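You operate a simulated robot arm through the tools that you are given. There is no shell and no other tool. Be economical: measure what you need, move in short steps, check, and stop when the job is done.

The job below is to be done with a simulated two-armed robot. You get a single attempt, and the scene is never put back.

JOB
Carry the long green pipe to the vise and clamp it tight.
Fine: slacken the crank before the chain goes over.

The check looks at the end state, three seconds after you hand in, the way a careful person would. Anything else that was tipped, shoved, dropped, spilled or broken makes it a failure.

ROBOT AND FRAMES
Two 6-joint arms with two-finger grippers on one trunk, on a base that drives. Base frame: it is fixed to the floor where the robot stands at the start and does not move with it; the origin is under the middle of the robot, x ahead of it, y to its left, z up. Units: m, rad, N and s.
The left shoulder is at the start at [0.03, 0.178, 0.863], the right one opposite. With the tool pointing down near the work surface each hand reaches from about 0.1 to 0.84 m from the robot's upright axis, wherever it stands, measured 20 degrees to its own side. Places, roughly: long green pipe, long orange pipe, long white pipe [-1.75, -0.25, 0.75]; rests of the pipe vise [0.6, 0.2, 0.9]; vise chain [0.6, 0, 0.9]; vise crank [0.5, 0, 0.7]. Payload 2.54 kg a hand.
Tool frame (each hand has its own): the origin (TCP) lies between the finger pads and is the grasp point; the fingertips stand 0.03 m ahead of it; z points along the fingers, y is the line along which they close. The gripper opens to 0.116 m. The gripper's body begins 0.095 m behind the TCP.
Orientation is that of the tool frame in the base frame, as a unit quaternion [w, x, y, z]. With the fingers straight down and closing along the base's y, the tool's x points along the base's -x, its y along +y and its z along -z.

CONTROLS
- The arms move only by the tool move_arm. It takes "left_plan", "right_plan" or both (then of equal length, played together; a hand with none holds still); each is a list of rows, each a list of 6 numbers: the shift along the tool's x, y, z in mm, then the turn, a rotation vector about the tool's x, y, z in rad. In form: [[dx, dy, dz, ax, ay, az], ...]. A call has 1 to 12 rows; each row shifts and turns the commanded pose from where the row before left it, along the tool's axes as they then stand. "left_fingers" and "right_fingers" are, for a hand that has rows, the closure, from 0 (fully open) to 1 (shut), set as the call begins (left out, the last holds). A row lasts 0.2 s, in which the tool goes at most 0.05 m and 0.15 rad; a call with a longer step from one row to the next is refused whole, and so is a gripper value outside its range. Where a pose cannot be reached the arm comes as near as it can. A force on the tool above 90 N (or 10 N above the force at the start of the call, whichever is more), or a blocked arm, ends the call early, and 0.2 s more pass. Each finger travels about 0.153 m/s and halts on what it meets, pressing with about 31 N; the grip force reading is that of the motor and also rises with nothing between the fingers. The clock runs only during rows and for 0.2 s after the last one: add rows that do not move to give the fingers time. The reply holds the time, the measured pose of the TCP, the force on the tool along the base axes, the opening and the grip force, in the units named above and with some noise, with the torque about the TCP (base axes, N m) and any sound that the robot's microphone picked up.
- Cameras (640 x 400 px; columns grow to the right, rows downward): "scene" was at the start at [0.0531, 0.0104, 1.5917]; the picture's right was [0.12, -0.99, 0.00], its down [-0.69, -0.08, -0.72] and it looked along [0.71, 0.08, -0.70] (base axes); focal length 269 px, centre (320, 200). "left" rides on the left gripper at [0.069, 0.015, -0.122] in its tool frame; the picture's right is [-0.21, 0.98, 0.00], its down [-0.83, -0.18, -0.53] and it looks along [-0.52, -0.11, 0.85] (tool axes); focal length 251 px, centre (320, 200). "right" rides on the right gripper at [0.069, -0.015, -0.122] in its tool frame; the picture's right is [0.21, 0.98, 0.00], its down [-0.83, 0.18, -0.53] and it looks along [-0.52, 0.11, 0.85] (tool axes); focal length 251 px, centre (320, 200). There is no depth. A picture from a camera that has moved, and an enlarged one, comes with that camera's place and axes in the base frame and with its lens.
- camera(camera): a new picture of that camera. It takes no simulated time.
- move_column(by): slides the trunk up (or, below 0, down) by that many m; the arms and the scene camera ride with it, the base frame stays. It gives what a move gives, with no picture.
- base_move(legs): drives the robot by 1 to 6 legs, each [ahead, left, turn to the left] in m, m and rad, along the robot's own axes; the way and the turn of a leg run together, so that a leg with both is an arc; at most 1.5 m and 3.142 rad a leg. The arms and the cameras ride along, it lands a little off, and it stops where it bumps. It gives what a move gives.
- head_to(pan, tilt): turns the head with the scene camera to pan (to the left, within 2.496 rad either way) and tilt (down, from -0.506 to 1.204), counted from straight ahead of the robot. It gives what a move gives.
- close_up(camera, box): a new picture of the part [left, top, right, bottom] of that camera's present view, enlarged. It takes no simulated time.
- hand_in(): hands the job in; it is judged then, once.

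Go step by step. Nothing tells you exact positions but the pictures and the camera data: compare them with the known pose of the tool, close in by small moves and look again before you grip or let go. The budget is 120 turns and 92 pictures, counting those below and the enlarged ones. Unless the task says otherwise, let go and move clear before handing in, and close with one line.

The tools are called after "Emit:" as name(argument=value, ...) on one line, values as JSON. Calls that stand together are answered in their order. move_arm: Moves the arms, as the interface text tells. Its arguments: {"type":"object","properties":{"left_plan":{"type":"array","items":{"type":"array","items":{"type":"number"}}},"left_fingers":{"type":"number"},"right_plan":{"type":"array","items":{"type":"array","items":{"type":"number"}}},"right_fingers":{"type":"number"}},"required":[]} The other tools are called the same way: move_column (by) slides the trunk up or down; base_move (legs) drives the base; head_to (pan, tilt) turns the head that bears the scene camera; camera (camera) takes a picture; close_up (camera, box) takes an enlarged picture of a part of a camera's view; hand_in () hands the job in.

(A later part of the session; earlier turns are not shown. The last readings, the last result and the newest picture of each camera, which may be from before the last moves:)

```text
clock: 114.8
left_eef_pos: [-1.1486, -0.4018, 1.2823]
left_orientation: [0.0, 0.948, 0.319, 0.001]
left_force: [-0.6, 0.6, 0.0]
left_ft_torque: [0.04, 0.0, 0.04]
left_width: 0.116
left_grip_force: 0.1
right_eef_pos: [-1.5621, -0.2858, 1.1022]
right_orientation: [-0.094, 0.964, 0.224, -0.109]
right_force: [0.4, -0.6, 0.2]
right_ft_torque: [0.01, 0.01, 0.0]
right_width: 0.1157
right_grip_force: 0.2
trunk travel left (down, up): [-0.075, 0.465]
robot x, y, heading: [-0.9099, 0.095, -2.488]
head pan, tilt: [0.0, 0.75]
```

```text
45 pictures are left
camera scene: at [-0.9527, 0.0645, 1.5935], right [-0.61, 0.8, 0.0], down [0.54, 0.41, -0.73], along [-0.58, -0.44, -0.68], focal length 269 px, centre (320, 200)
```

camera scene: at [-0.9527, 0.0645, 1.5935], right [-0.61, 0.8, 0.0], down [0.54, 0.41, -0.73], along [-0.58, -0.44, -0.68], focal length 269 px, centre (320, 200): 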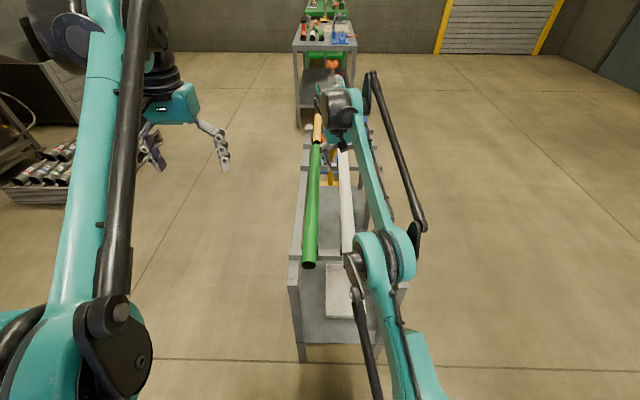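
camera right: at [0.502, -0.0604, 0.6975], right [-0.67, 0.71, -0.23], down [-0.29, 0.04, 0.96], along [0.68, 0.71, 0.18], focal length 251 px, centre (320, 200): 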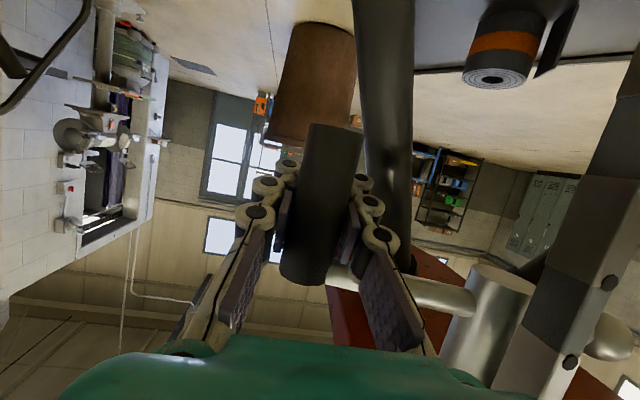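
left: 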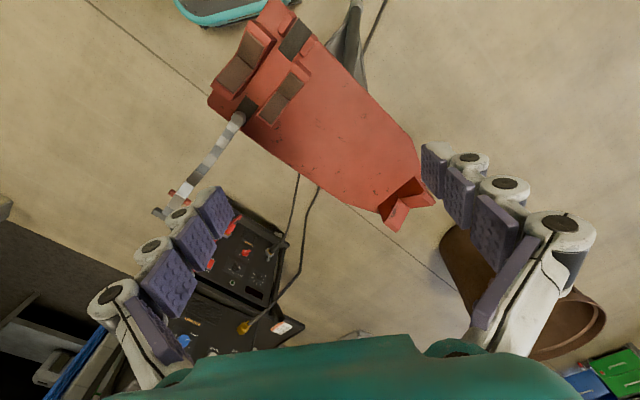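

The green pipe is aligned with my heading: its axis runs at ahead 0.53–1.22 m, left ≈0.02–0.03, z≈0.87. I'll put the right hand near and the left hand far over it, both pointing down.

Emit:
move_arm(right_plan=[[0, 0, 0, -0.082, 0.049, -0.063], [0, 0, 0, -0.082, 0.049, -0.063], [0, 0, 0, -0.082, 0.049, -0.063], [40, 0, 0, 0, 0, 0], [40, 0, 0, 0, 0, 0], [40, 0, 0, 0, 0, 0], [40, 0, 0, 0, 0, 0], [40, 0, 0, 0, 0, 0], [40, 0, 0, 0, 0, 0], [35, 20, 0, 0, 0, 0], [20, 40, 0, 0, 0, 0]])

Emit:
move_arm(left_plan=[[-48, 0, 0, 0, 0, 0], [-48, 0, 0, 0, 0, 0], [-48, 0, 0, 0, 0, 0], [-40, -25, 0, 0, 0, 0], [-40, -25, 0, 0, 0, 0], [-35, -30, 0, 0, 0, 0], [-20, -40, 0, 0, 0, 0], [0, -45, 0, 0, 0, 0], [0, -45, 0, 0, 0, 0], [0, -20, 20, 0, 0, 0]])

Emit:
camera(camera="left")

Emit:
camera(camera="right")

```text
clock: 117.2
left_eef_pos: [-1.1494, -0.4025, 1.2812]
left_orientation: [0.0, 0.948, 0.319, 0.0]
left_force: [0.0, -0.4, 0.8]
left_ft_torque: [-0.03, 0.03, -0.01]
left_width: 0.1157
left_grip_force: 0.1
right_eef_pos: [-1.2792, -0.1668, 1.0533]
right_orientation: [-0.112, 0.948, 0.283, -0.091]
right_force: [0.2, 0.5, -0.5]
right_ft_torque: [0.02, 0.03, 0.0]
right_width: 0.1162
right_grip_force: 0.0
right hand out of reach, approached as far as the arm can: row 1, 2, 3
trunk travel left (down, up): [-0.075, 0.465]
robot x, y, heading: [-0.9148, 0.0947, -2.492]
head pan, tilt: [0.0, 0.75]
```

```text
clock: 119.4
left_eef_pos: [-1.4009, -0.3392, 1.186]
left_orientation: [0.001, 0.944, 0.33, 0.001]
left_force: [-1.4, 0.4, -0.9]
left_ft_torque: [0.04, 0.0, -0.01]
left_width: 0.1158
left_grip_force: 0.1
left hand out of reach, approached as far as the arm can: row 3, 4, 5, 6, 7, 8, 9
right_eef_pos: [-1.2979, -0.1479, 1.0345]
right_orientation: [-0.115, 0.955, 0.26, -0.086]
right_force: [-0.6, -0.3, -0.1]
right_ft_torque: [0.05, -0.05, -0.02]
right_width: 0.116
right_grip_force: 0.0
trunk travel left (down, up): [-0.075, 0.465]
robot x, y, heading: [-0.9119, 0.0971, -2.491]
head pan, tilt: [0.0, 0.75]
```

```text
44 pictures are left
camera left: at [-1.3371, -0.3081, 1.3077], right [0.44, -0.9, 0.0], down [-0.76, -0.37, 0.53], along [-0.48, -0.24, -0.85], focal length 251 px, centre (320, 200)
```

left: 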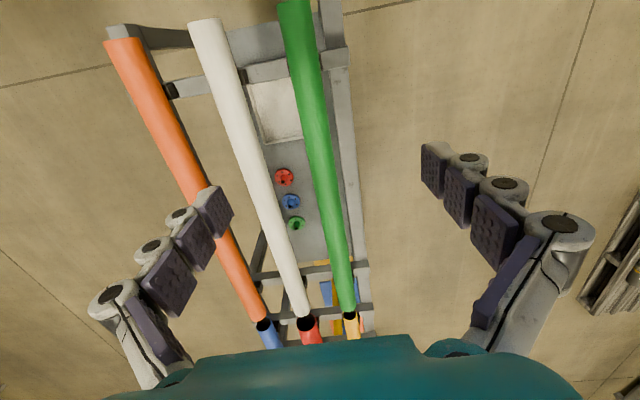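

```text
43 pictures are left
camera right: at [-1.2198, -0.1196, 1.1457], right [0.65, -0.71, -0.28], down [-0.5, -0.67, 0.55], along [-0.58, -0.22, -0.79], focal length 251 px, centre (320, 200)
```

right: 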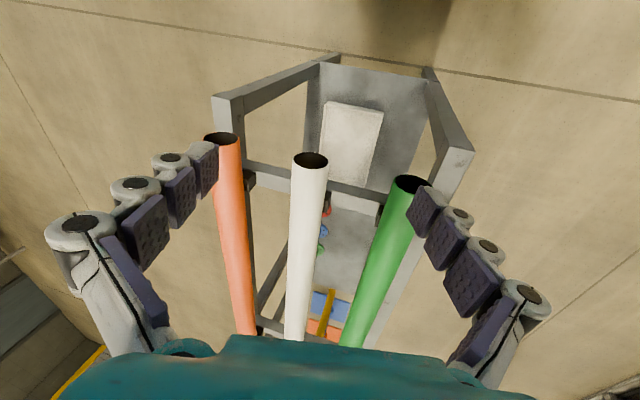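

Confirmed: the near end is at (-1.312,-0.248,0.87), pipe ≈42 mm thick and 0.70 m long, direction -2.507 rad. I drive in line with it and correct both hands' orientation.

Emit:
base_move(legs=[[0.13, 0.04, -0.016]])

Emit:
move_arm(left_plan=[[0, 0, 40, 0, 0, 0.018], [-20, -5, 40, 0, 0, 0.018], [-20, -5, 40, 0, 0, 0], [-20, -5, 40, 0, 0, 0]], right_plan=[[0, 0, 0, -0.09, 0.03, -0.034], [0, 0, 0, -0.09, 0.03, -0.034], [0, 0, 0, -0.09, 0.03, -0.034], [0, 0, 0, 0, 0, 0]])

Emit:
camera(camera="left")

Emit:
camera(camera="right")

```text
clock: 120.7
left_eef_pos: [-1.4851, -0.444, 1.1842]
left_orientation: [0.001, 0.946, 0.324, 0.001]
left_force: [-0.8, -0.1, -0.4]
left_ft_torque: [0.03, -0.02, 0.01]
left_width: 0.1164
left_grip_force: 0.0
right_eef_pos: [-1.3805, -0.2521, 1.0364]
right_orientation: [-0.114, 0.957, 0.253, -0.087]
right_force: [0.2, -0.7, 0.7]
right_ft_torque: [0.05, -0.05, -0.06]
right_width: 0.1161
right_grip_force: 0.0
trunk travel left (down, up): [-0.075, 0.465]
robot x, y, heading: [-0.9927, -0.0071, -2.502]
head pan, tilt: [0.0, 0.75]
```

```text
clock: 121.7
left_eef_pos: [-1.5472, -0.4671, 1.0298]
left_orientation: [0.001, 0.952, 0.307, 0.002]
left_force: [0.4, -0.2, -0.9]
left_ft_torque: [0.04, -0.06, -0.02]
left_width: 0.1158
left_grip_force: 0.0
left hand out of reach, approached as far as the arm can: row 4
right_eef_pos: [-1.3797, -0.2521, 1.0363]
right_orientation: [-0.099, 0.944, 0.297, -0.1]
right_force: [0.8, -0.6, 0.2]
right_ft_torque: [0.0, -0.02, 0.02]
right_width: 0.1163
right_grip_force: 0.1
right hand out of reach, approached as far as the arm can: row 1, 2, 3
trunk travel left (down, up): [-0.075, 0.465]
robot x, y, heading: [-0.9885, -0.0137, -2.496]
head pan, tilt: [0.0, 0.75]
```

```text
42 pictures are left
camera left: at [-1.4816, -0.4398, 1.1509], right [0.4, -0.92, 0.0], down [-0.78, -0.34, 0.53], along [-0.49, -0.21, -0.85], focal length 251 px, centre (320, 200)
```

left: 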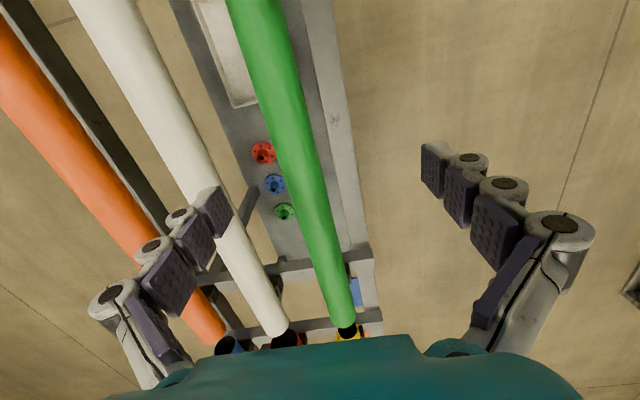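

```text
41 pictures are left
camera right: at [-1.3027, -0.2145, 1.1477], right [0.7, -0.66, -0.27], down [-0.43, -0.69, 0.57], along [-0.57, -0.29, -0.77], focal length 251 px, centre (320, 200)
```

right: 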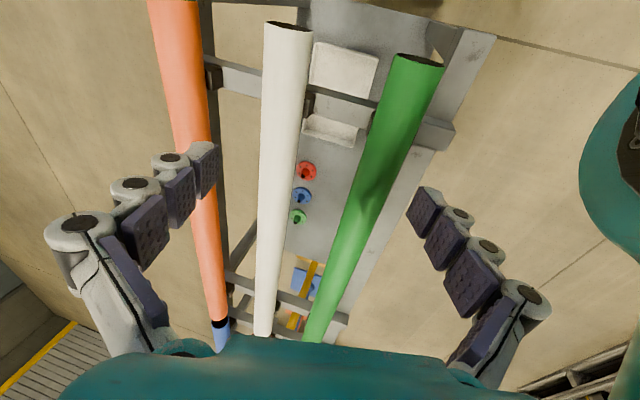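

Emit:
move_arm(right_plan=[[-25, 10, 15, -0.05, 0.026, -0.006], [-25, 10, 15, -0.05, 0.026, -0.006], [-25, 10, 15, -0.05, 0.026, -0.006], [0, 5, 15, -0.05, 0.026, -0.006], [0, 0, 15, -0.05, 0.026, -0.006], [0, 0, 0, 0, 0, 0]])

```text
clock: 123.1
left_eef_pos: [-1.5352, -0.497, 1.0232]
left_orientation: [0.0, 0.944, 0.329, 0.001]
left_force: [-0.3, -0.2, -0.2]
left_ft_torque: [-0.01, -0.01, 0.01]
left_width: 0.1161
left_grip_force: 0.1
right_eef_pos: [-1.4447, -0.3066, 0.9707]
right_orientation: [-0.104, 0.943, 0.302, -0.093]
right_force: [0.7, 0.3, 0.9]
right_ft_torque: [-0.02, 0.0, -0.01]
right_width: 0.1161
right_grip_force: 0.1
right hand out of reach, approached as far as the arm can: row 1, 2, 3, 4, 5
trunk travel left (down, up): [-0.075, 0.465]
robot x, y, heading: [-0.9901, -0.0157, -2.501]
head pan, tilt: [0.0, 0.75]
```

The arms seem to be touching each other; I look at how they stand.

Emit:
head_to(pan=0, tilt=0.9)

Emit:
camera(camera="scene")

```text
clock: 123.8
left_eef_pos: [-1.5351, -0.4962, 1.0243]
left_orientation: [0.001, 0.945, 0.328, 0.001]
left_force: [-0.1, -0.5, 0.2]
left_ft_torque: [0.01, -0.04, -0.03]
left_width: 0.1159
left_grip_force: 0.1
right_eef_pos: [-1.4454, -0.3052, 0.9697]
right_orientation: [-0.104, 0.943, 0.302, -0.094]
right_force: [0.0, -0.2, 0.3]
right_ft_torque: [-0.01, -0.04, -0.01]
right_width: 0.116
right_grip_force: 0.0
trunk travel left (down, up): [-0.075, 0.465]
robot x, y, heading: [-0.9901, -0.0146, -2.508]
head pan, tilt: [0.0, 0.901]
```

```text
40 pictures are left
camera scene: at [-1.0262, -0.0392, 1.5816], right [-0.6, 0.8, 0.0], down [0.63, 0.47, -0.62], along [-0.5, -0.37, -0.78], focal length 269 px, centre (320, 200)
```

scene: 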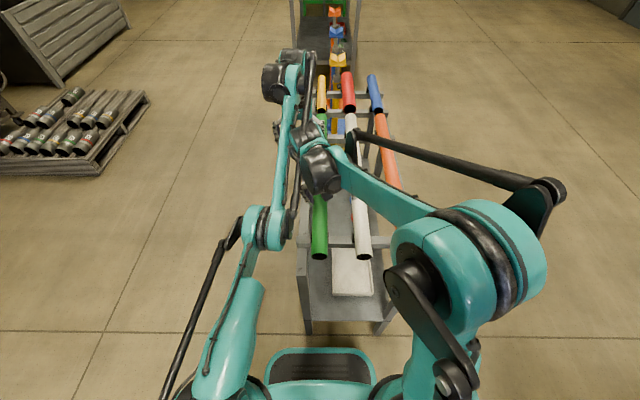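

The right wrist and left forearm collide in this tandem stance. The pipe is probably light enough for one hand at its middle, so I tuck the left arm away and shift the robot so the pipe lies on the right arm's natural side.

Emit:
move_arm(left_plan=[[0, 0, -45, 0, 0, 0], [0, 10, -45, 0, 0, 0], [0, 20, -40, 0, 0, 0], [20, 30, -30, 0, 0, 0], [30, 35, 0, 0, 0, 0], [30, 35, 0, 0, 0, 0], [30, 35, 0, 0, 0, 0], [30, 35, 0, 0, 0, 0], [30, 35, 0, 0, 0, 0], [30, 35, 0, 0, 0, 0]])

Emit:
base_move(legs=[[0, 0.19, 0]])

Emit:
move_arm(right_plan=[[0, -40, -10, -0.08, 0.04, -0.01], [0, -40, -10, -0.08, 0.04, -0.01], [-20, -40, -10, -0.08, 0.04, -0.01], [-30, -38, 0, 0, 0, 0], [-40, 0, 0, 0, 0, 0], [-40, 0, 0, 0, 0, 0], [-40, 0, 0, 0, 0, 0], [-40, 0, 0, 0, 0, 0], [0, 0, 0, 0, 0, 0]])

Emit:
camera(camera="right")

```text
clock: 126.0
left_eef_pos: [-1.2795, -0.6273, 1.1961]
left_orientation: [0.0, 0.952, 0.307, 0.0]
left_force: [-0.2, -0.7, -0.8]
left_ft_torque: [0.0, 0.04, 0.01]
left_width: 0.1161
left_grip_force: 0.2
left hand out of reach, approached as far as the arm can: row 2, 3, 6, 7, 8, 9, 10
right_eef_pos: [-1.4391, -0.3155, 0.9652]
right_orientation: [-0.103, 0.94, 0.311, -0.095]
right_force: [0.3, -0.1, -1.0]
right_ft_torque: [0.0, 0.04, -0.01]
right_width: 0.1159
right_grip_force: 0.0
trunk travel left (down, up): [-0.075, 0.465]
robot x, y, heading: [-0.9877, -0.0123, -2.502]
head pan, tilt: [0.0, 0.901]
```

```text
clock: 127.6
left_eef_pos: [-1.1628, -0.7824, 1.1947]
left_orientation: [0.0, 0.951, 0.308, 0.001]
left_force: [0.9, -0.2, -0.5]
left_ft_torque: [0.05, 0.05, 0.01]
left_width: 0.116
left_grip_force: 0.1
right_eef_pos: [-1.3229, -0.4729, 0.9656]
right_orientation: [-0.103, 0.94, 0.311, -0.096]
right_force: [0.0, -0.6, 0.0]
right_ft_torque: [0.04, 0.04, -0.03]
right_width: 0.116
right_grip_force: 0.0
trunk travel left (down, up): [-0.075, 0.465]
robot x, y, heading: [-0.8749, -0.1664, -2.501]
head pan, tilt: [0.0, 0.901]
```

```text
clock: 129.6
left_eef_pos: [-1.1613, -0.7814, 1.1959]
left_orientation: [0.0, 0.951, 0.308, 0.0]
left_force: [-0.3, 0.0, -0.9]
left_ft_torque: [-0.02, 0.01, 0.01]
left_width: 0.1158
left_grip_force: 0.2
right_eef_pos: [-1.5572, -0.4951, 1.0475]
right_orientation: [-0.119, 0.938, 0.318, -0.076]
right_force: [-0.6, 0.8, -0.1]
right_ft_torque: [-0.01, 0.03, 0.05]
right_width: 0.1158
right_grip_force: 0.1
right hand out of reach, approached as far as the arm can: row 1, 2, 3, 5, 6, 7, 8
trunk travel left (down, up): [-0.075, 0.465]
robot x, y, heading: [-0.874, -0.1673, -2.497]
head pan, tilt: [0.0, 0.901]
```

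```text
39 pictures are left
camera right: at [-1.4859, -0.4614, 1.1645], right [0.73, -0.62, -0.28], down [-0.43, -0.74, 0.52], along [-0.53, -0.26, -0.81], focal length 251 px, centre (320, 200)
```

right: 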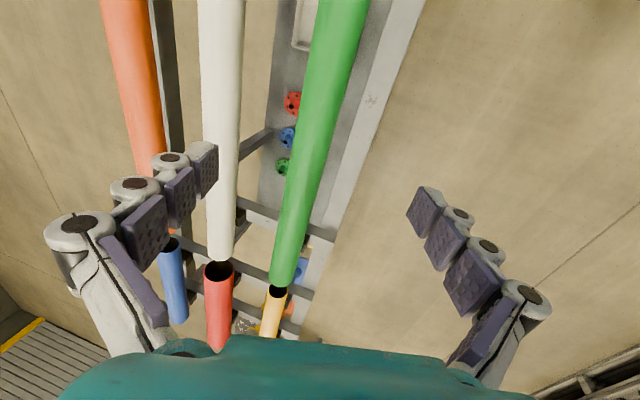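

The right wrist keeps a tilt, likely an unlucky wrist posture left from the crank. I go through the home pose to unwind it.

Emit:
move_arm(right_plan=[[34, 4, -30, 0, 0, 0], [34, 4, -30, 0, 0, 0], [34, 4, -30, 0, 0, 0], [34, 4, -30, 0, 0, 0], [34, 4, -30, 0, 0, 0], [34, 4, -30, 0, 0, 0], [34, 4, -30, 0, 0, 0], [34, 4, -30, 0, 0, 0], [0, 0, 0, -0.09, 0.023, 0.003], [0, 0, 0, -0.09, 0.023, 0.003], [0, 0, 0, -0.09, 0.023, 0.003], [0, 0, 0, 0, 0, 0]])

Emit:
camera(camera="scene")

```text
clock: 132.2
left_eef_pos: [-1.1623, -0.7807, 1.1956]
left_orientation: [0.0, 0.951, 0.308, 0.0]
left_force: [-0.1, 0.5, -0.2]
left_ft_torque: [-0.02, 0.0, 0.01]
left_width: 0.1158
left_grip_force: 0.1
right_eef_pos: [-1.2749, -0.393, 1.2519]
right_orientation: [-0.12, 0.936, 0.323, -0.076]
right_force: [-1.2, -0.2, 0.5]
right_ft_torque: [-0.02, 0.0, 0.0]
right_width: 0.1158
right_grip_force: 0.0
right hand out of reach, approached as far as the arm can: row 9, 10, 11
trunk travel left (down, up): [-0.075, 0.465]
robot x, y, heading: [-0.8738, -0.1653, -2.504]
head pan, tilt: [0.0, 0.901]
```

```text
38 pictures are left
camera scene: at [-0.9104, -0.1947, 1.5815], right [-0.6, 0.8, 0.0], down [0.63, 0.47, -0.62], along [-0.5, -0.37, -0.78], focal length 269 px, centre (320, 200)
```

scene: 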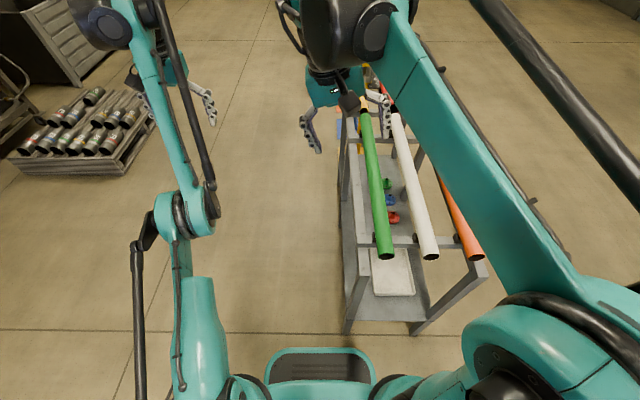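

The wrist stays at its limit, so I'll use the clean left arm for the pipe: shift the robot right so that the pipe lies on the left arm's side.

Emit:
base_move(legs=[[0, -0.35, 0]])

Emit:
move_arm(left_plan=[[-15, -35, 25, 0, 0, 0], [-20, -35, 25, 0, 0, 0], [-30, -35, 25, 0, 0, 0], [-30, -35, 25, 0, 0, 0], [-30, -20, 30, 0, 0, 0], [-20, 0, 30, 0, 0, 0], [0, 0, 0, 0, 0, 0]])

Emit:
camera(camera="left")

```text
clock: 134.5
left_eef_pos: [-1.3768, -0.4963, 1.1952]
left_orientation: [0.001, 0.952, 0.306, -0.001]
left_force: [-0.4, -0.3, -0.2]
left_ft_torque: [-0.02, -0.04, 0.02]
left_width: 0.1159
left_grip_force: 0.1
right_eef_pos: [-1.4866, -0.1078, 1.2528]
right_orientation: [-0.119, 0.936, 0.321, -0.076]
right_force: [-0.5, -0.2, 0.1]
right_ft_torque: [-0.05, 0.0, 0.02]
right_width: 0.1159
right_grip_force: 0.0
trunk travel left (down, up): [-0.075, 0.465]
robot x, y, heading: [-1.0862, 0.1172, -2.505]
head pan, tilt: [0.0, 0.901]
```

```text
refused: row 3 steps farther than a row can; nothing moved
```

```text
37 pictures are left
camera left: at [-1.3113, -0.4679, 1.3168], right [0.4, -0.92, 0.0], down [-0.78, -0.33, 0.53], along [-0.49, -0.21, -0.85], focal length 251 px, centre (320, 200)
```

left: 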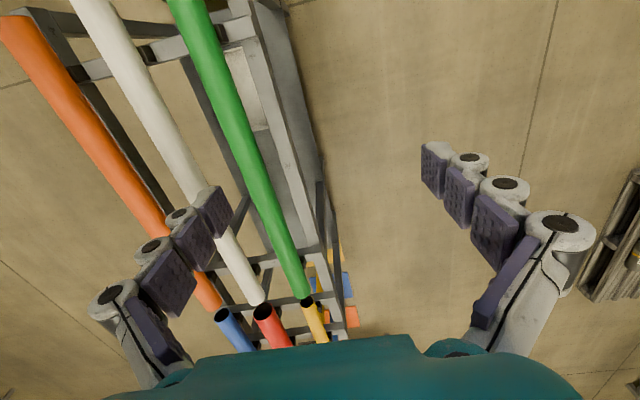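

Emit:
move_arm(left_plan=[[-25, -26, 32, 0, 0, 0], [-25, -26, 32, 0, 0, 0], [-25, -26, 32, 0, 0, 0], [-25, -26, 32, 0, 0, 0], [-25, -26, 32, 0, 0, 0], [-25, -26, 32, 0, 0, 0], [0, 0, 0, 0, 0, 0]])

Emit:
camera(camera="left")

```text
clock: 136.1
left_eef_pos: [-1.5926, -0.4597, 1.0056]
left_orientation: [-0.001, 0.952, 0.306, 0.001]
left_force: [-0.9, -0.1, 0.6]
left_ft_torque: [0.05, -0.01, 0.03]
left_width: 0.116
left_grip_force: 0.0
left hand out of reach, approached as far as the arm can: row 5
right_eef_pos: [-1.4857, -0.1093, 1.2511]
right_orientation: [-0.12, 0.936, 0.322, -0.076]
right_force: [0.6, -0.3, 0.2]
right_ft_torque: [-0.01, -0.03, 0.01]
right_width: 0.1161
right_grip_force: 0.0
trunk travel left (down, up): [-0.075, 0.465]
robot x, y, heading: [-1.0835, 0.1153, -2.51]
head pan, tilt: [0.0, 0.901]
```

```text
36 pictures are left
camera left: at [-1.5278, -0.4323, 1.1269], right [0.4, -0.92, 0.0], down [-0.78, -0.34, 0.53], along [-0.49, -0.21, -0.85], focal length 251 px, centre (320, 200)
```

left: 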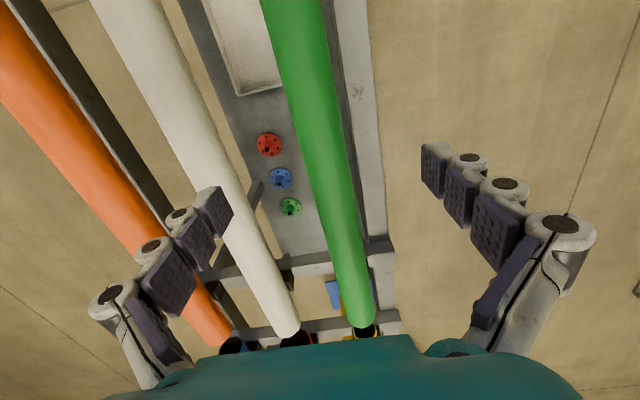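

The hand is centred over the pipe's middle. I narrow the fingers, shift 5 mm, and lower to z≈0.885 so the tips stay clear of the rack's rail.

Emit:
move_arm(left_fingers=0.35, left_plan=[[0, -5, 0, 0, 0, 0.012], [0, 0, 40, 0, 0, 0], [0, 0, 40, 0, 0, 0], [0, 0, 0, 0, 0, 0]])

Emit:
camera(camera="left")

```text
clock: 137.1
left_eef_pos: [-1.6257, -0.4732, 0.942]
left_orientation: [-0.001, 0.954, 0.301, 0.002]
left_force: [-0.1, -0.7, -0.2]
left_ft_torque: [-0.02, 0.04, 0.01]
left_width: 0.0754
left_grip_force: 0.3
left hand out of reach, approached as far as the arm can: row 2, 3
right_eef_pos: [-1.486, -0.1077, 1.2524]
right_orientation: [-0.121, 0.936, 0.32, -0.076]
right_force: [0.1, 0.6, -0.5]
right_ft_torque: [0.0, -0.01, -0.03]
right_width: 0.1162
right_grip_force: 0.0
trunk travel left (down, up): [-0.075, 0.465]
robot x, y, heading: [-1.0826, 0.1164, -2.507]
head pan, tilt: [0.0, 0.901]
```

```text
35 pictures are left
camera left: at [-1.559, -0.4472, 1.0634], right [0.38, -0.92, 0.0], down [-0.78, -0.33, 0.53], along [-0.49, -0.2, -0.85], focal length 251 px, centre (320, 200)
```

left: 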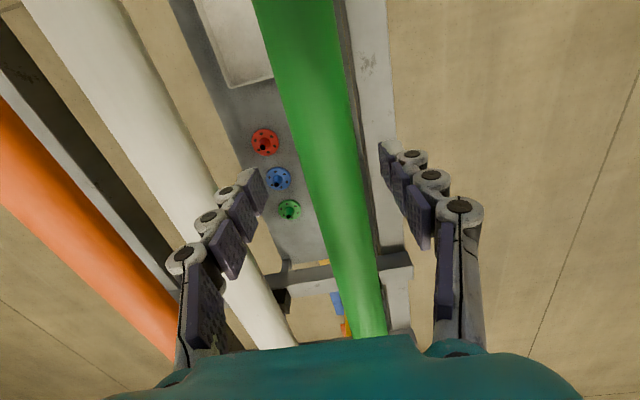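

Going down pushes the arm outward, so I re-centre with the base and lower with the trunk instead.

Emit:
base_move(legs=[[-0.04, 0.004, 0]])

Emit:
move_column(by=-0.057)

Emit:
camera(camera="left")

```text
clock: 137.9
left_eef_pos: [-1.5886, -0.4517, 0.9435]
left_orientation: [-0.001, 0.954, 0.301, 0.001]
left_force: [0.1, 1.1, 1.4]
left_ft_torque: [-0.02, 0.07, -0.01]
left_width: 0.0753
left_grip_force: 0.0
right_eef_pos: [-1.4494, -0.0856, 1.2536]
right_orientation: [-0.12, 0.936, 0.321, -0.077]
right_force: [0.2, 1.3, 0.5]
right_ft_torque: [-0.04, 0.08, 0.04]
right_width: 0.116
right_grip_force: 0.0
trunk travel left (down, up): [-0.075, 0.465]
robot x, y, heading: [-1.0501, 0.1385, -2.504]
head pan, tilt: [0.0, 0.901]
```

```text
clock: 138.9
left_eef_pos: [-1.5902, -0.4536, 0.8848]
left_orientation: [-0.001, 0.954, 0.301, 0.002]
left_force: [0.4, 0.2, -0.5]
left_ft_torque: [-0.01, 0.0, 0.01]
left_width: 0.0753
left_grip_force: 0.1
right_eef_pos: [-1.4508, -0.0862, 1.195]
right_orientation: [-0.122, 0.936, 0.32, -0.076]
right_force: [0.1, -0.1, -0.7]
right_ft_torque: [0.0, 0.01, -0.01]
right_width: 0.1162
right_grip_force: 0.1
trunk travel left (down, up): [-0.018, 0.522]
robot x, y, heading: [-1.0528, 0.1383, -2.507]
head pan, tilt: [0.0, 0.901]
```

```text
34 pictures are left
camera left: at [-1.524, -0.4262, 1.0069], right [0.38, -0.92, 0.0], down [-0.78, -0.33, 0.53], along [-0.49, -0.2, -0.85], focal length 251 px, centre (320, 200)
```

left: 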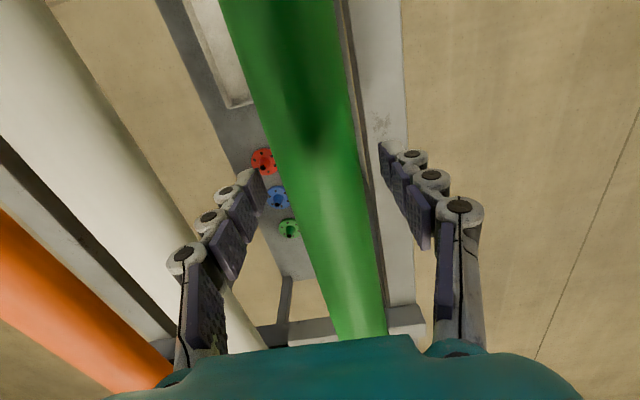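

Emit:
move_arm(left_fingers=1.0, left_plan=[[0, 0, 0, 0, 0, 0], [0, 0, 0, 0, 0, 0], [0, 0, 0, 0, 0, 0]])

Emit:
move_column(by=0.03)

Emit:
camera(camera="scene")

```text
clock: 139.7
left_eef_pos: [-1.5887, -0.4538, 0.8857]
left_orientation: [0.0, 0.954, 0.301, 0.001]
left_force: [-0.2, -8.2, 8.0]
left_ft_torque: [0.03, -0.12, 0.84]
left_width: 0.047
left_grip_force: 31.2
right_eef_pos: [-1.4511, -0.088, 1.1961]
right_orientation: [-0.121, 0.937, 0.32, -0.076]
right_force: [-0.3, -0.2, 0.3]
right_ft_torque: [0.02, 0.02, 0.01]
right_width: 0.1159
right_grip_force: 0.2
trunk travel left (down, up): [-0.018, 0.522]
robot x, y, heading: [-1.0494, 0.1354, -2.507]
head pan, tilt: [0.0, 0.901]
```

```text
clock: 140.5
left_eef_pos: [-1.5904, -0.4531, 0.9131]
left_orientation: [-0.002, 0.954, 0.3, 0.003]
left_force: [0.4, 0.4, -12.1]
left_ft_torque: [0.0, 0.02, 0.0]
left_width: 0.0469
left_grip_force: 31.0
right_eef_pos: [-1.4526, -0.088, 1.224]
right_orientation: [-0.121, 0.936, 0.321, -0.075]
right_force: [0.3, -0.6, -0.1]
right_ft_torque: [0.02, 0.02, -0.01]
right_width: 0.1161
right_grip_force: 0.1
trunk travel left (down, up): [-0.048, 0.492]
robot x, y, heading: [-1.0501, 0.1379, -2.502]
head pan, tilt: [0.0, 0.901]
```

```text
33 pictures are left
camera scene: at [-1.088, 0.1089, 1.5544], right [-0.59, 0.81, 0.0], down [0.63, 0.47, -0.62], along [-0.5, -0.37, -0.78], focal length 269 px, centre (320, 200)
```

scene: 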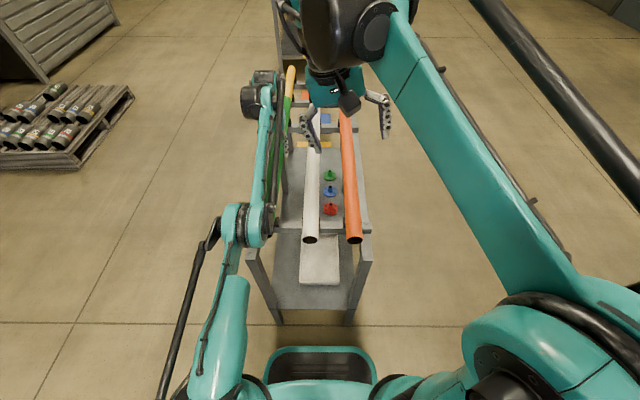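

The pipe weighs ~12 N and is perfectly balanced. I lift it with the trunk, step sideways away from the rack, and turn around.

Emit:
move_column(by=0.2)

Emit:
base_move(legs=[[0, 0.87, 0], [0, 0, 1.57], [0, 0, 1.585]])

Emit:
camera(camera="left")

```text
clock: 142.7
left_eef_pos: [-1.5911, -0.4539, 1.1134]
left_orientation: [-0.001, 0.954, 0.3, 0.002]
left_force: [-0.3, -0.2, -11.4]
left_ft_torque: [0.02, 0.01, 0.0]
left_width: 0.047
left_grip_force: 31.2
right_eef_pos: [-1.4531, -0.0879, 1.4238]
right_orientation: [-0.121, 0.936, 0.321, -0.074]
right_force: [0.0, -0.5, 0.4]
right_ft_torque: [-0.04, 0.0, -0.01]
right_width: 0.116
right_grip_force: 0.1
trunk travel left (down, up): [-0.248, 0.292]
robot x, y, heading: [-1.0494, 0.1371, -2.507]
head pan, tilt: [0.0, 0.901]
```

```text
clock: 154.8
left_eef_pos: [0.0227, 0.0027, 1.1143]
left_orientation: [-0.002, -0.282, 0.959, 0.0]
left_force: [0.0, -0.7, -10.9]
left_ft_torque: [-0.01, 0.01, -0.02]
left_width: 0.0468
left_grip_force: 31.1
right_eef_pos: [-0.1308, -0.3562, 1.4235]
right_orientation: [0.073, -0.302, 0.942, -0.124]
right_force: [-0.1, -0.7, -0.4]
right_ft_torque: [-0.01, 0.0, 0.01]
right_width: 0.116
right_grip_force: 0.1
trunk travel left (down, up): [-0.248, 0.292]
robot x, y, heading: [-0.5422, -0.5654, 0.595]
head pan, tilt: [0.0, 0.901]
```

```text
32 pictures are left
camera left: at [-0.0433, -0.0221, 1.2357], right [-0.35, 0.94, 0.0], down [0.8, 0.3, 0.53], along [0.5, 0.18, -0.85], focal length 251 px, centre (320, 200)
```

left: 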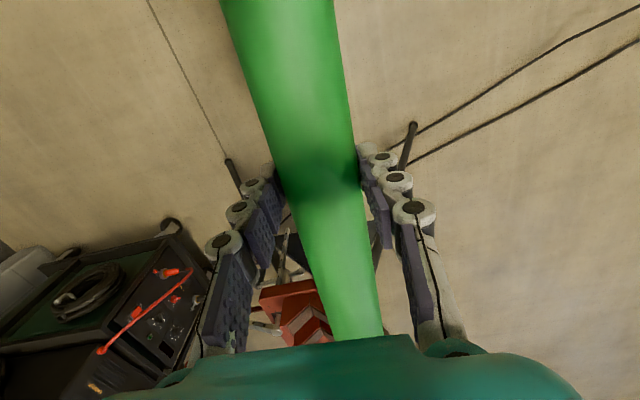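

Emit:
base_move(legs=[[0.26, -0.171, 0], [0, 0, 0.065]])

Emit:
head_to(pan=0.1, tilt=0.65)

Emit:
camera(camera="scene")

Emit:
camera(camera="right")

```text
clock: 157.3
left_eef_pos: [0.2893, 0.0437, 1.115]
left_orientation: [-0.002, -0.313, 0.95, -0.001]
left_force: [-0.4, 1.4, -11.4]
left_ft_torque: [-0.03, 0.04, 0.01]
left_width: 0.0469
left_grip_force: 31.2
right_eef_pos: [0.1617, -0.3243, 1.4252]
right_orientation: [0.077, -0.333, 0.932, -0.12]
right_force: [-0.1, -0.6, 0.3]
right_ft_torque: [0.01, -0.02, 0.0]
right_width: 0.1159
right_grip_force: 0.0
trunk travel left (down, up): [-0.248, 0.292]
robot x, y, heading: [-0.2352, -0.5612, 0.663]
head pan, tilt: [0.0, 0.901]
```

```text
clock: 158.1
left_eef_pos: [0.2905, 0.0442, 1.1142]
left_orientation: [-0.003, -0.313, 0.95, -0.001]
left_force: [-0.7, -0.1, -12.3]
left_ft_torque: [-0.01, 0.0, 0.01]
left_width: 0.0472
left_grip_force: 30.6
right_eef_pos: [0.1628, -0.3241, 1.4249]
right_orientation: [0.077, -0.333, 0.932, -0.12]
right_force: [-0.7, 0.4, -0.1]
right_ft_torque: [-0.04, -0.03, 0.0]
right_width: 0.1155
right_grip_force: 0.1
trunk travel left (down, up): [-0.248, 0.292]
robot x, y, heading: [-0.2284, -0.5587, 0.661]
head pan, tilt: [0.099, 0.649]
```

```text
31 pictures are left
camera scene: at [-0.1901, -0.5168, 1.7749], right [0.69, -0.72, 0.0], down [-0.44, -0.42, -0.8], along [0.58, 0.55, -0.61], focal length 269 px, centre (320, 200)
```

scene: 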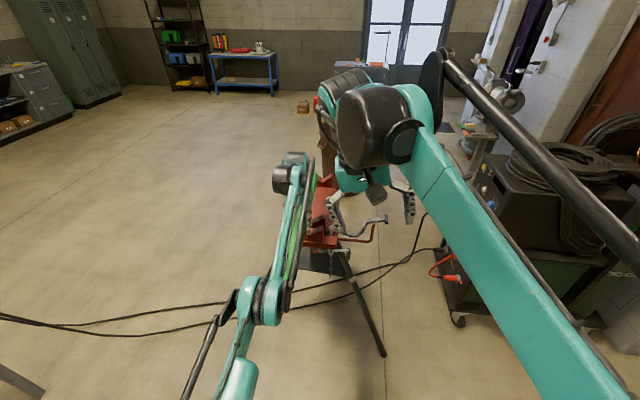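

```text
30 pictures are left
camera right: at [0.092, -0.3585, 1.5401], right [-0.75, 0.59, -0.28], down [0.4, 0.76, 0.51], along [0.52, 0.27, -0.81], focal length 251 px, centre (320, 200)
```

right: 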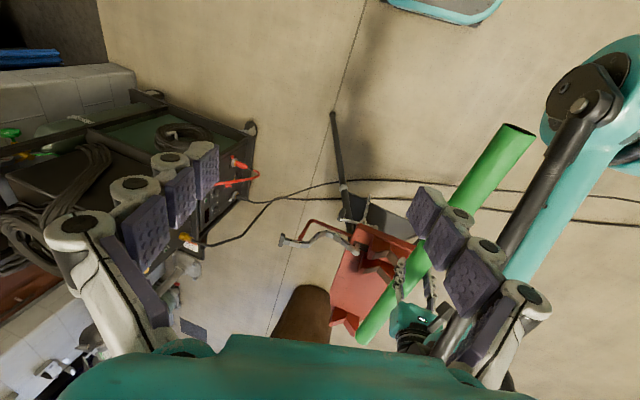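

Emit:
base_move(legs=[[0.354, -0.017, 0]])

Emit:
camera(camera="right")

Emit:
camera(camera="left")

```text
clock: 160.4
left_eef_pos: [0.5769, 0.2413, 1.1134]
left_orientation: [-0.003, -0.312, 0.95, -0.001]
left_force: [-0.8, -0.2, -11.6]
left_ft_torque: [-0.04, 0.01, 0.02]
left_width: 0.0471
left_grip_force: 30.6
right_eef_pos: [0.4483, -0.1274, 1.4232]
right_orientation: [0.076, -0.332, 0.932, -0.12]
right_force: [0.3, 0.0, -0.3]
right_ft_torque: [-0.03, 0.04, 0.04]
right_width: 0.1162
right_grip_force: 0.1
trunk travel left (down, up): [-0.248, 0.292]
robot x, y, heading: [0.0499, -0.362, 0.661]
head pan, tilt: [0.099, 0.649]
```

```text
29 pictures are left
camera right: at [0.3764, -0.1597, 1.5399], right [-0.75, 0.6, -0.28], down [0.41, 0.76, 0.51], along [0.52, 0.27, -0.81], focal length 251 px, centre (320, 200)
```

right: 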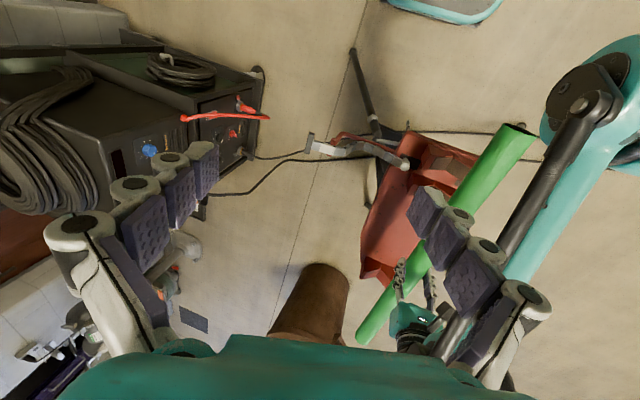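

```text
28 pictures are left
camera left: at [0.5132, 0.2131, 1.2354], right [-0.41, 0.91, 0.0], down [0.78, 0.35, 0.53], along [0.48, 0.21, -0.85], focal length 251 px, centre (320, 200)
```

left: 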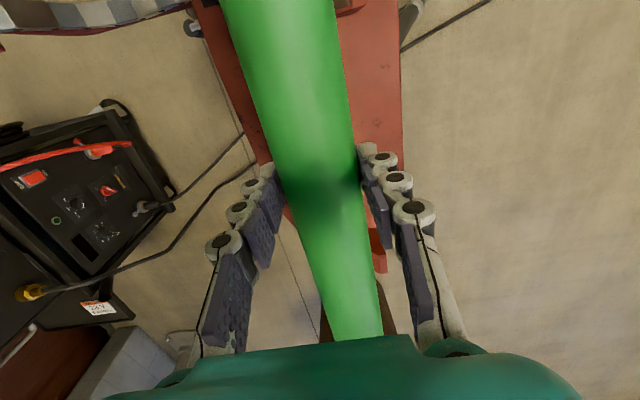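

The pipe's line passes within a few mm of my estimate of the groove line. I lower to just above the V-blocks and check again.

Emit:
move_column(by=-0.115)

Emit:
camera(camera="right")

Emit:
close_up(camera="left", box=[180, 0, 460, 340])

```text
clock: 161.8
left_eef_pos: [0.576, 0.2418, 0.9995]
left_orientation: [-0.003, -0.312, 0.95, -0.001]
left_force: [-0.4, -0.6, -11.4]
left_ft_torque: [0.01, 0.01, 0.02]
left_width: 0.0471
left_grip_force: 30.6
right_eef_pos: [0.4474, -0.1265, 1.3092]
right_orientation: [0.077, -0.333, 0.932, -0.12]
right_force: [0.0, 0.5, -0.2]
right_ft_torque: [0.0, -0.01, 0.01]
right_width: 0.1162
right_grip_force: 0.0
trunk travel left (down, up): [-0.133, 0.407]
robot x, y, heading: [0.0522, -0.3597, 0.665]
head pan, tilt: [0.099, 0.649]
```

```text
27 pictures are left
camera right: at [0.3756, -0.1602, 1.4253], right [-0.75, 0.6, -0.28], down [0.41, 0.76, 0.51], along [0.52, 0.27, -0.81], focal length 251 px, centre (320, 200)
```

right: 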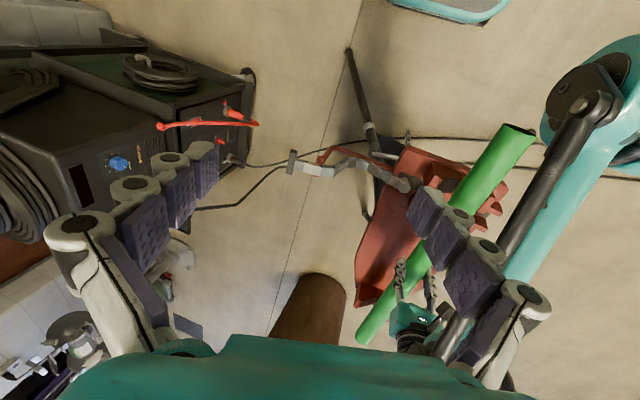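

```text
1.18 times, centred on (320, 170) of left
camera zoom: at [0.5126, 0.2127, 1.121], right [-0.41, 0.91, 0.0], down [0.78, 0.35, 0.53], along [0.48, 0.21, -0.85], focal length 296 px, centre (320, 235)
```

zoom: 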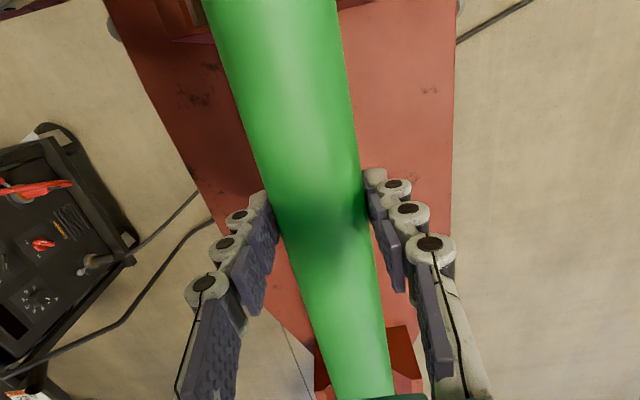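

Well aligned with the far V. I lower on to the rests in steps, watching the weight on the hand.

Emit:
move_column(by=-0.04)

Emit:
move_column(by=-0.008)

```text
clock: 162.7
left_eef_pos: [0.5768, 0.2401, 0.9603]
left_orientation: [-0.003, -0.313, 0.95, -0.001]
left_force: [-0.6, 0.3, -11.6]
left_ft_torque: [0.0, -0.01, 0.0]
left_width: 0.0468
left_grip_force: 30.5
right_eef_pos: [0.4475, -0.1275, 1.271]
right_orientation: [0.076, -0.332, 0.932, -0.121]
right_force: [-0.4, -0.1, -0.2]
right_ft_torque: [0.02, -0.01, 0.03]
right_width: 0.116
right_grip_force: 0.1
trunk travel left (down, up): [-0.093, 0.447]
robot x, y, heading: [0.0538, -0.3608, 0.659]
head pan, tilt: [0.099, 0.649]
```

```text
clock: 163.2
left_eef_pos: [0.5754, 0.2411, 0.9531]
left_orientation: [-0.003, -0.313, 0.95, -0.001]
left_force: [-1.1, 2.7, -3.1]
left_ft_torque: [0.34, -0.43, -0.66]
left_width: 0.0468
left_grip_force: 30.9
right_eef_pos: [0.4457, -0.1278, 1.2623]
right_orientation: [0.076, -0.333, 0.932, -0.12]
right_force: [0.1, -0.1, 0.4]
right_ft_torque: [0.0, -0.02, 0.0]
right_width: 0.116
right_grip_force: 0.0
trunk travel left (down, up): [-0.085, 0.455]
robot x, y, heading: [0.0491, -0.3597, 0.658]
head pan, tilt: [0.099, 0.649]
```

Emit:
move_column(by=-0.004)

Emit:
close_up(camera="right", box=[260, 100, 560, 360])

```text
clock: 163.8
left_eef_pos: [0.5735, 0.241, 0.9506]
left_orientation: [-0.001, -0.312, 0.95, 0.001]
left_force: [4.4, 11.7, 25.6]
left_ft_torque: [0.24, -0.06, -0.37]
left_width: 0.0471
left_grip_force: 31.3
right_eef_pos: [0.4451, -0.1287, 1.2577]
right_orientation: [0.077, -0.333, 0.932, -0.12]
right_force: [-0.3, -0.3, -0.1]
right_ft_torque: [0.04, -0.02, -0.01]
right_width: 0.1158
right_grip_force: 0.0
trunk travel left (down, up): [-0.081, 0.459]
robot x, y, heading: [0.0498, -0.3596, 0.665]
head pan, tilt: [0.099, 0.649]
```

```text
1.54 times, centred on (410, 230) of right
camera zoom: at [0.3733, -0.1617, 1.3743], right [-0.75, 0.6, -0.28], down [0.4, 0.76, 0.52], along [0.52, 0.27, -0.81], focal length 387 px, centre (182, 154)
```

zoom: 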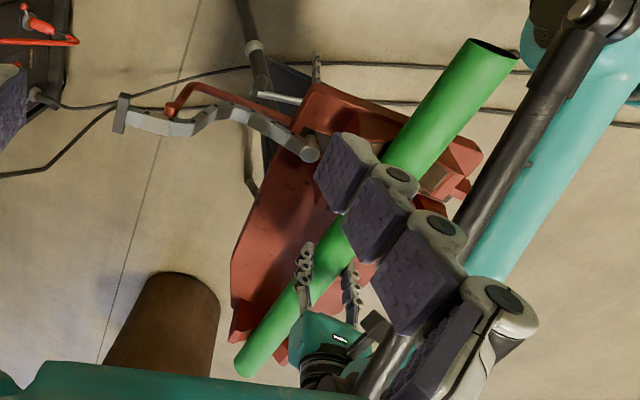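

The pipe is seated. I open the left fingers and rise with the trunk, then look.

Emit:
move_arm(left_fingers=0.3, left_plan=[[0, 0, -2, 0, 0, 0], [0, 0, 0, 0, 0, 0]])

Emit:
move_column(by=0.14)

Emit:
move_arm(left_plan=[[20, 30, 0, 0, 0, 0], [30, 35, 0, 0, 0, 0], [30, 35, 0, 0, 0, 0], [30, 35, 0, 0, 0, 0], [30, 35, 0, 0, 0, 0]])

Emit:
close_up(camera="right", box=[220, 60, 520, 340])

```text
clock: 164.3
left_eef_pos: [0.5759, 0.2412, 0.9496]
left_orientation: [-0.002, -0.312, 0.95, -0.001]
left_force: [0.1, 0.4, -0.3]
left_ft_torque: [-0.01, 0.02, 0.02]
left_width: 0.081
left_grip_force: 0.1
right_eef_pos: [0.4459, -0.128, 1.2577]
right_orientation: [0.076, -0.332, 0.932, -0.119]
right_force: [0.1, 0.4, -1.3]
right_ft_torque: [-0.02, 0.01, -0.04]
right_width: 0.1161
right_grip_force: 0.0
trunk travel left (down, up): [-0.081, 0.459]
robot x, y, heading: [0.0526, -0.36, 0.659]
head pan, tilt: [0.099, 0.649]
```

```text
clock: 166.0
left_eef_pos: [0.5756, 0.2403, 1.0898]
left_orientation: [-0.002, -0.312, 0.95, -0.001]
left_force: [-0.2, 0.0, -0.8]
left_ft_torque: [0.03, -0.02, -0.02]
left_width: 0.0813
left_grip_force: 0.0
right_eef_pos: [0.4465, -0.1283, 1.3972]
right_orientation: [0.077, -0.333, 0.932, -0.12]
right_force: [0.7, 0.4, -0.7]
right_ft_torque: [-0.01, -0.01, -0.01]
right_width: 0.116
right_grip_force: 0.0
trunk travel left (down, up): [-0.221, 0.319]
robot x, y, heading: [0.0473, -0.365, 0.661]
head pan, tilt: [0.099, 0.649]
```

```text
clock: 167.2
left_eef_pos: [0.4281, 0.3621, 1.1362]
left_orientation: [-0.003, -0.312, 0.95, -0.003]
left_force: [-0.9, -0.1, 0.8]
left_ft_torque: [-0.03, -0.04, 0.01]
left_width: 0.0811
left_grip_force: 0.1
left hand out of reach, approached as far as the arm can: row 1, 2, 3, 4, 5
right_eef_pos: [0.4447, -0.127, 1.3975]
right_orientation: [0.077, -0.332, 0.932, -0.12]
right_force: [-0.3, 0.3, 0.3]
right_ft_torque: [-0.03, -0.02, 0.02]
right_width: 0.1159
right_grip_force: 0.0
trunk travel left (down, up): [-0.221, 0.319]
robot x, y, heading: [0.0513, -0.3584, 0.658]
head pan, tilt: [0.099, 0.649]
```

```text
1.43 times, centred on (370, 200) of right
camera zoom: at [0.3735, -0.1605, 1.5137], right [-0.75, 0.6, -0.28], down [0.41, 0.76, 0.51], along [0.52, 0.27, -0.81], focal length 359 px, centre (249, 200)
```

zoom: 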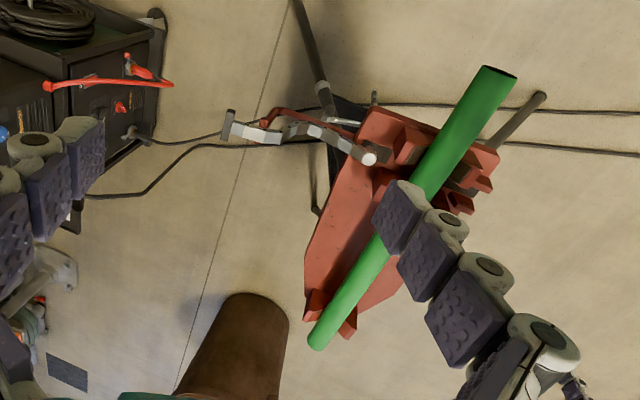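

The pipe lies in all three V's. Now I study the fork (hook) side and the chain end before handling the chain.

Emit:
close_up(camera="left", box=[170, 0, 350, 120])

Emit:
close_up(camera="right", box=[290, 120, 410, 200])

```text
3.33 times, centred on (260, 60) of left
camera zoom: at [0.3645, 0.3323, 1.2586], right [-0.41, 0.91, 0.0], down [0.78, 0.35, 0.53], along [0.48, 0.21, -0.85], focal length 838 px, centre (520, 667)
```

zoom: 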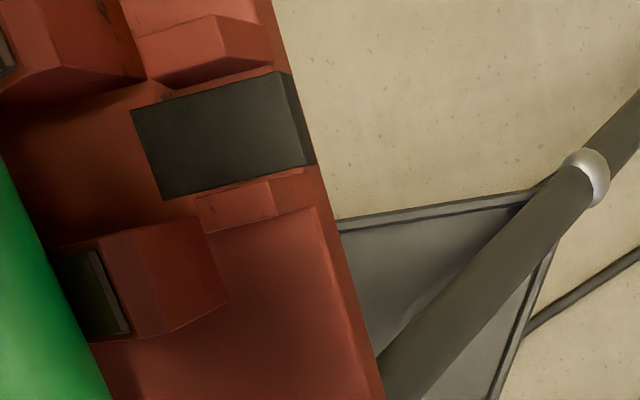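

```text
5.00 times, centred on (350, 160) of right
camera zoom: at [0.3735, -0.1605, 1.5137], right [-0.75, 0.6, -0.28], down [0.41, 0.76, 0.51], along [0.52, 0.27, -0.81], focal length 1257 px, centre (170, 400)
```

zoom: 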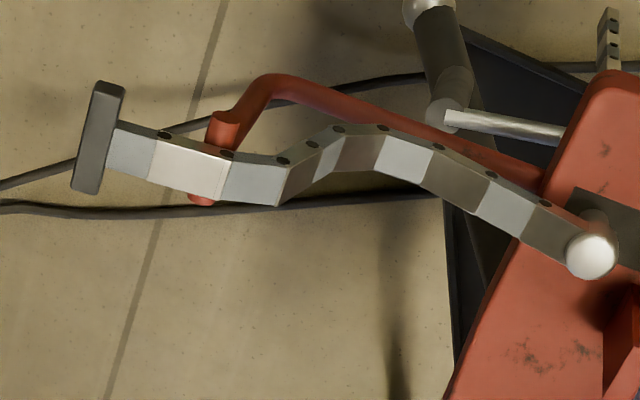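

The chain's end is a T-bar lying parallel to the pipe at ≈(0.655,-0.116,0.985); it must go over the pipe and drop outside the two red fork blocks at ≈(0.387,0.253), block tops z≈0.894. I clear the right arm and turn the left hand 90° so it can take the T-bar by its ends.

Emit:
move_arm(right_plan=[[15, -40, 0, 0, 0, 0], [15, -40, 0, 0, 0, 0], [15, -40, 0, 0, 0, 0], [15, -40, 0, 0, 0, 0], [15, -40, 0, 0, 0, 0], [0, -40, 0, 0, 0, 0]])

Emit:
move_arm(left_fingers=0, left_plan=[[20, -33, -17, 0, 0, 0.143], [20, -33, -17, 0, 0, 0.143], [20, -33, 0, 0, 0, 0.143], [20, -33, 0, 0, 0, 0.143], [0, 0, 0, 0, 0, 0.143], [0, 0, 0, 0, 0, 0.143], [0, 0, 0, 0, 0, 0.143], [0, 0, 0, 0, 0, 0.143], [0, 0, 0, 0, 0, 0.143], [0, 0, 0, 0, 0, 0.143], [0, 0, 0, 0, 0, 0.143]])

```text
clock: 168.6
left_eef_pos: [0.4286, 0.3593, 1.1359]
left_orientation: [-0.003, -0.313, 0.95, -0.001]
left_force: [-0.7, 0.0, -1.0]
left_ft_torque: [0.01, -0.01, 0.04]
left_width: 0.0813
left_grip_force: 0.0
right_eef_pos: [0.4681, -0.29, 1.4553]
right_orientation: [0.078, -0.33, 0.933, -0.122]
right_force: [0.1, 0.3, -0.6]
right_ft_torque: [0.0, 0.01, 0.0]
right_width: 0.1162
right_grip_force: 0.1
right hand out of reach, approached as far as the arm can: row 4, 5, 6
trunk travel left (down, up): [-0.221, 0.319]
robot x, y, heading: [0.0515, -0.3629, 0.661]
head pan, tilt: [0.099, 0.649]
```

```text
clock: 171.0
left_eef_pos: [0.4456, 0.2423, 1.2233]
left_orientation: [-0.002, 0.452, 0.892, -0.003]
left_force: [0.2, 0.2, 0.4]
left_ft_torque: [0.0, 0.0, -0.01]
left_width: 0.1158
left_grip_force: 0.0
left hand out of reach, approached as far as the arm can: row 1, 2, 3, 4
right_eef_pos: [0.4679, -0.2905, 1.4551]
right_orientation: [0.078, -0.329, 0.933, -0.121]
right_force: [-0.1, -0.2, -0.1]
right_ft_torque: [-0.01, 0.01, -0.01]
right_width: 0.1161
right_grip_force: 0.0
trunk travel left (down, up): [-0.221, 0.319]
robot x, y, heading: [0.0516, -0.3604, 0.659]
head pan, tilt: [0.099, 0.649]
```

The left hand's closing axis is now parallel to the pipe. I shift the base so that this hand comes over the T-bar.

Emit:
base_move(legs=[[-0.054, -0.411, 0]])

Emit:
camera(camera="left")

```text
clock: 173.6
left_eef_pos: [0.6523, -0.112, 1.2233]
left_orientation: [-0.001, 0.451, 0.893, -0.002]
left_force: [0.0, 0.3, -0.7]
left_ft_torque: [0.01, 0.01, -0.01]
left_width: 0.116
left_grip_force: 0.0
right_eef_pos: [0.6758, -0.6466, 1.4553]
right_orientation: [0.078, -0.33, 0.933, -0.121]
right_force: [1.1, -0.1, 0.3]
right_ft_torque: [-0.01, 0.01, 0.03]
right_width: 0.116
right_grip_force: 0.0
trunk travel left (down, up): [-0.221, 0.319]
robot x, y, heading: [0.259, -0.7181, 0.665]
head pan, tilt: [0.099, 0.649]
```

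```text
21 pictures are left
camera left: at [0.6257, -0.0481, 1.3444], right [0.91, 0.41, 0.0], down [0.35, -0.77, 0.53], along [0.21, -0.49, -0.85], focal length 251 px, centre (320, 200)
```

left: 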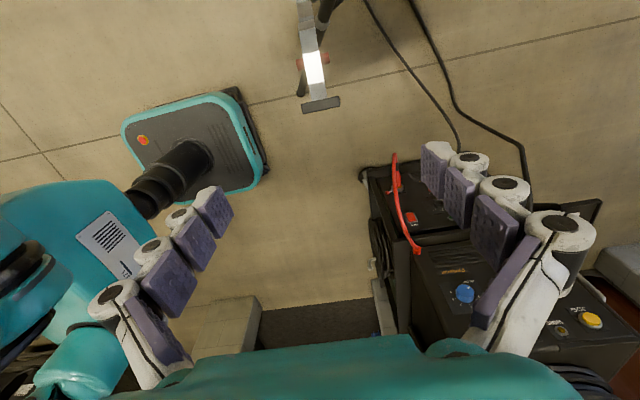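

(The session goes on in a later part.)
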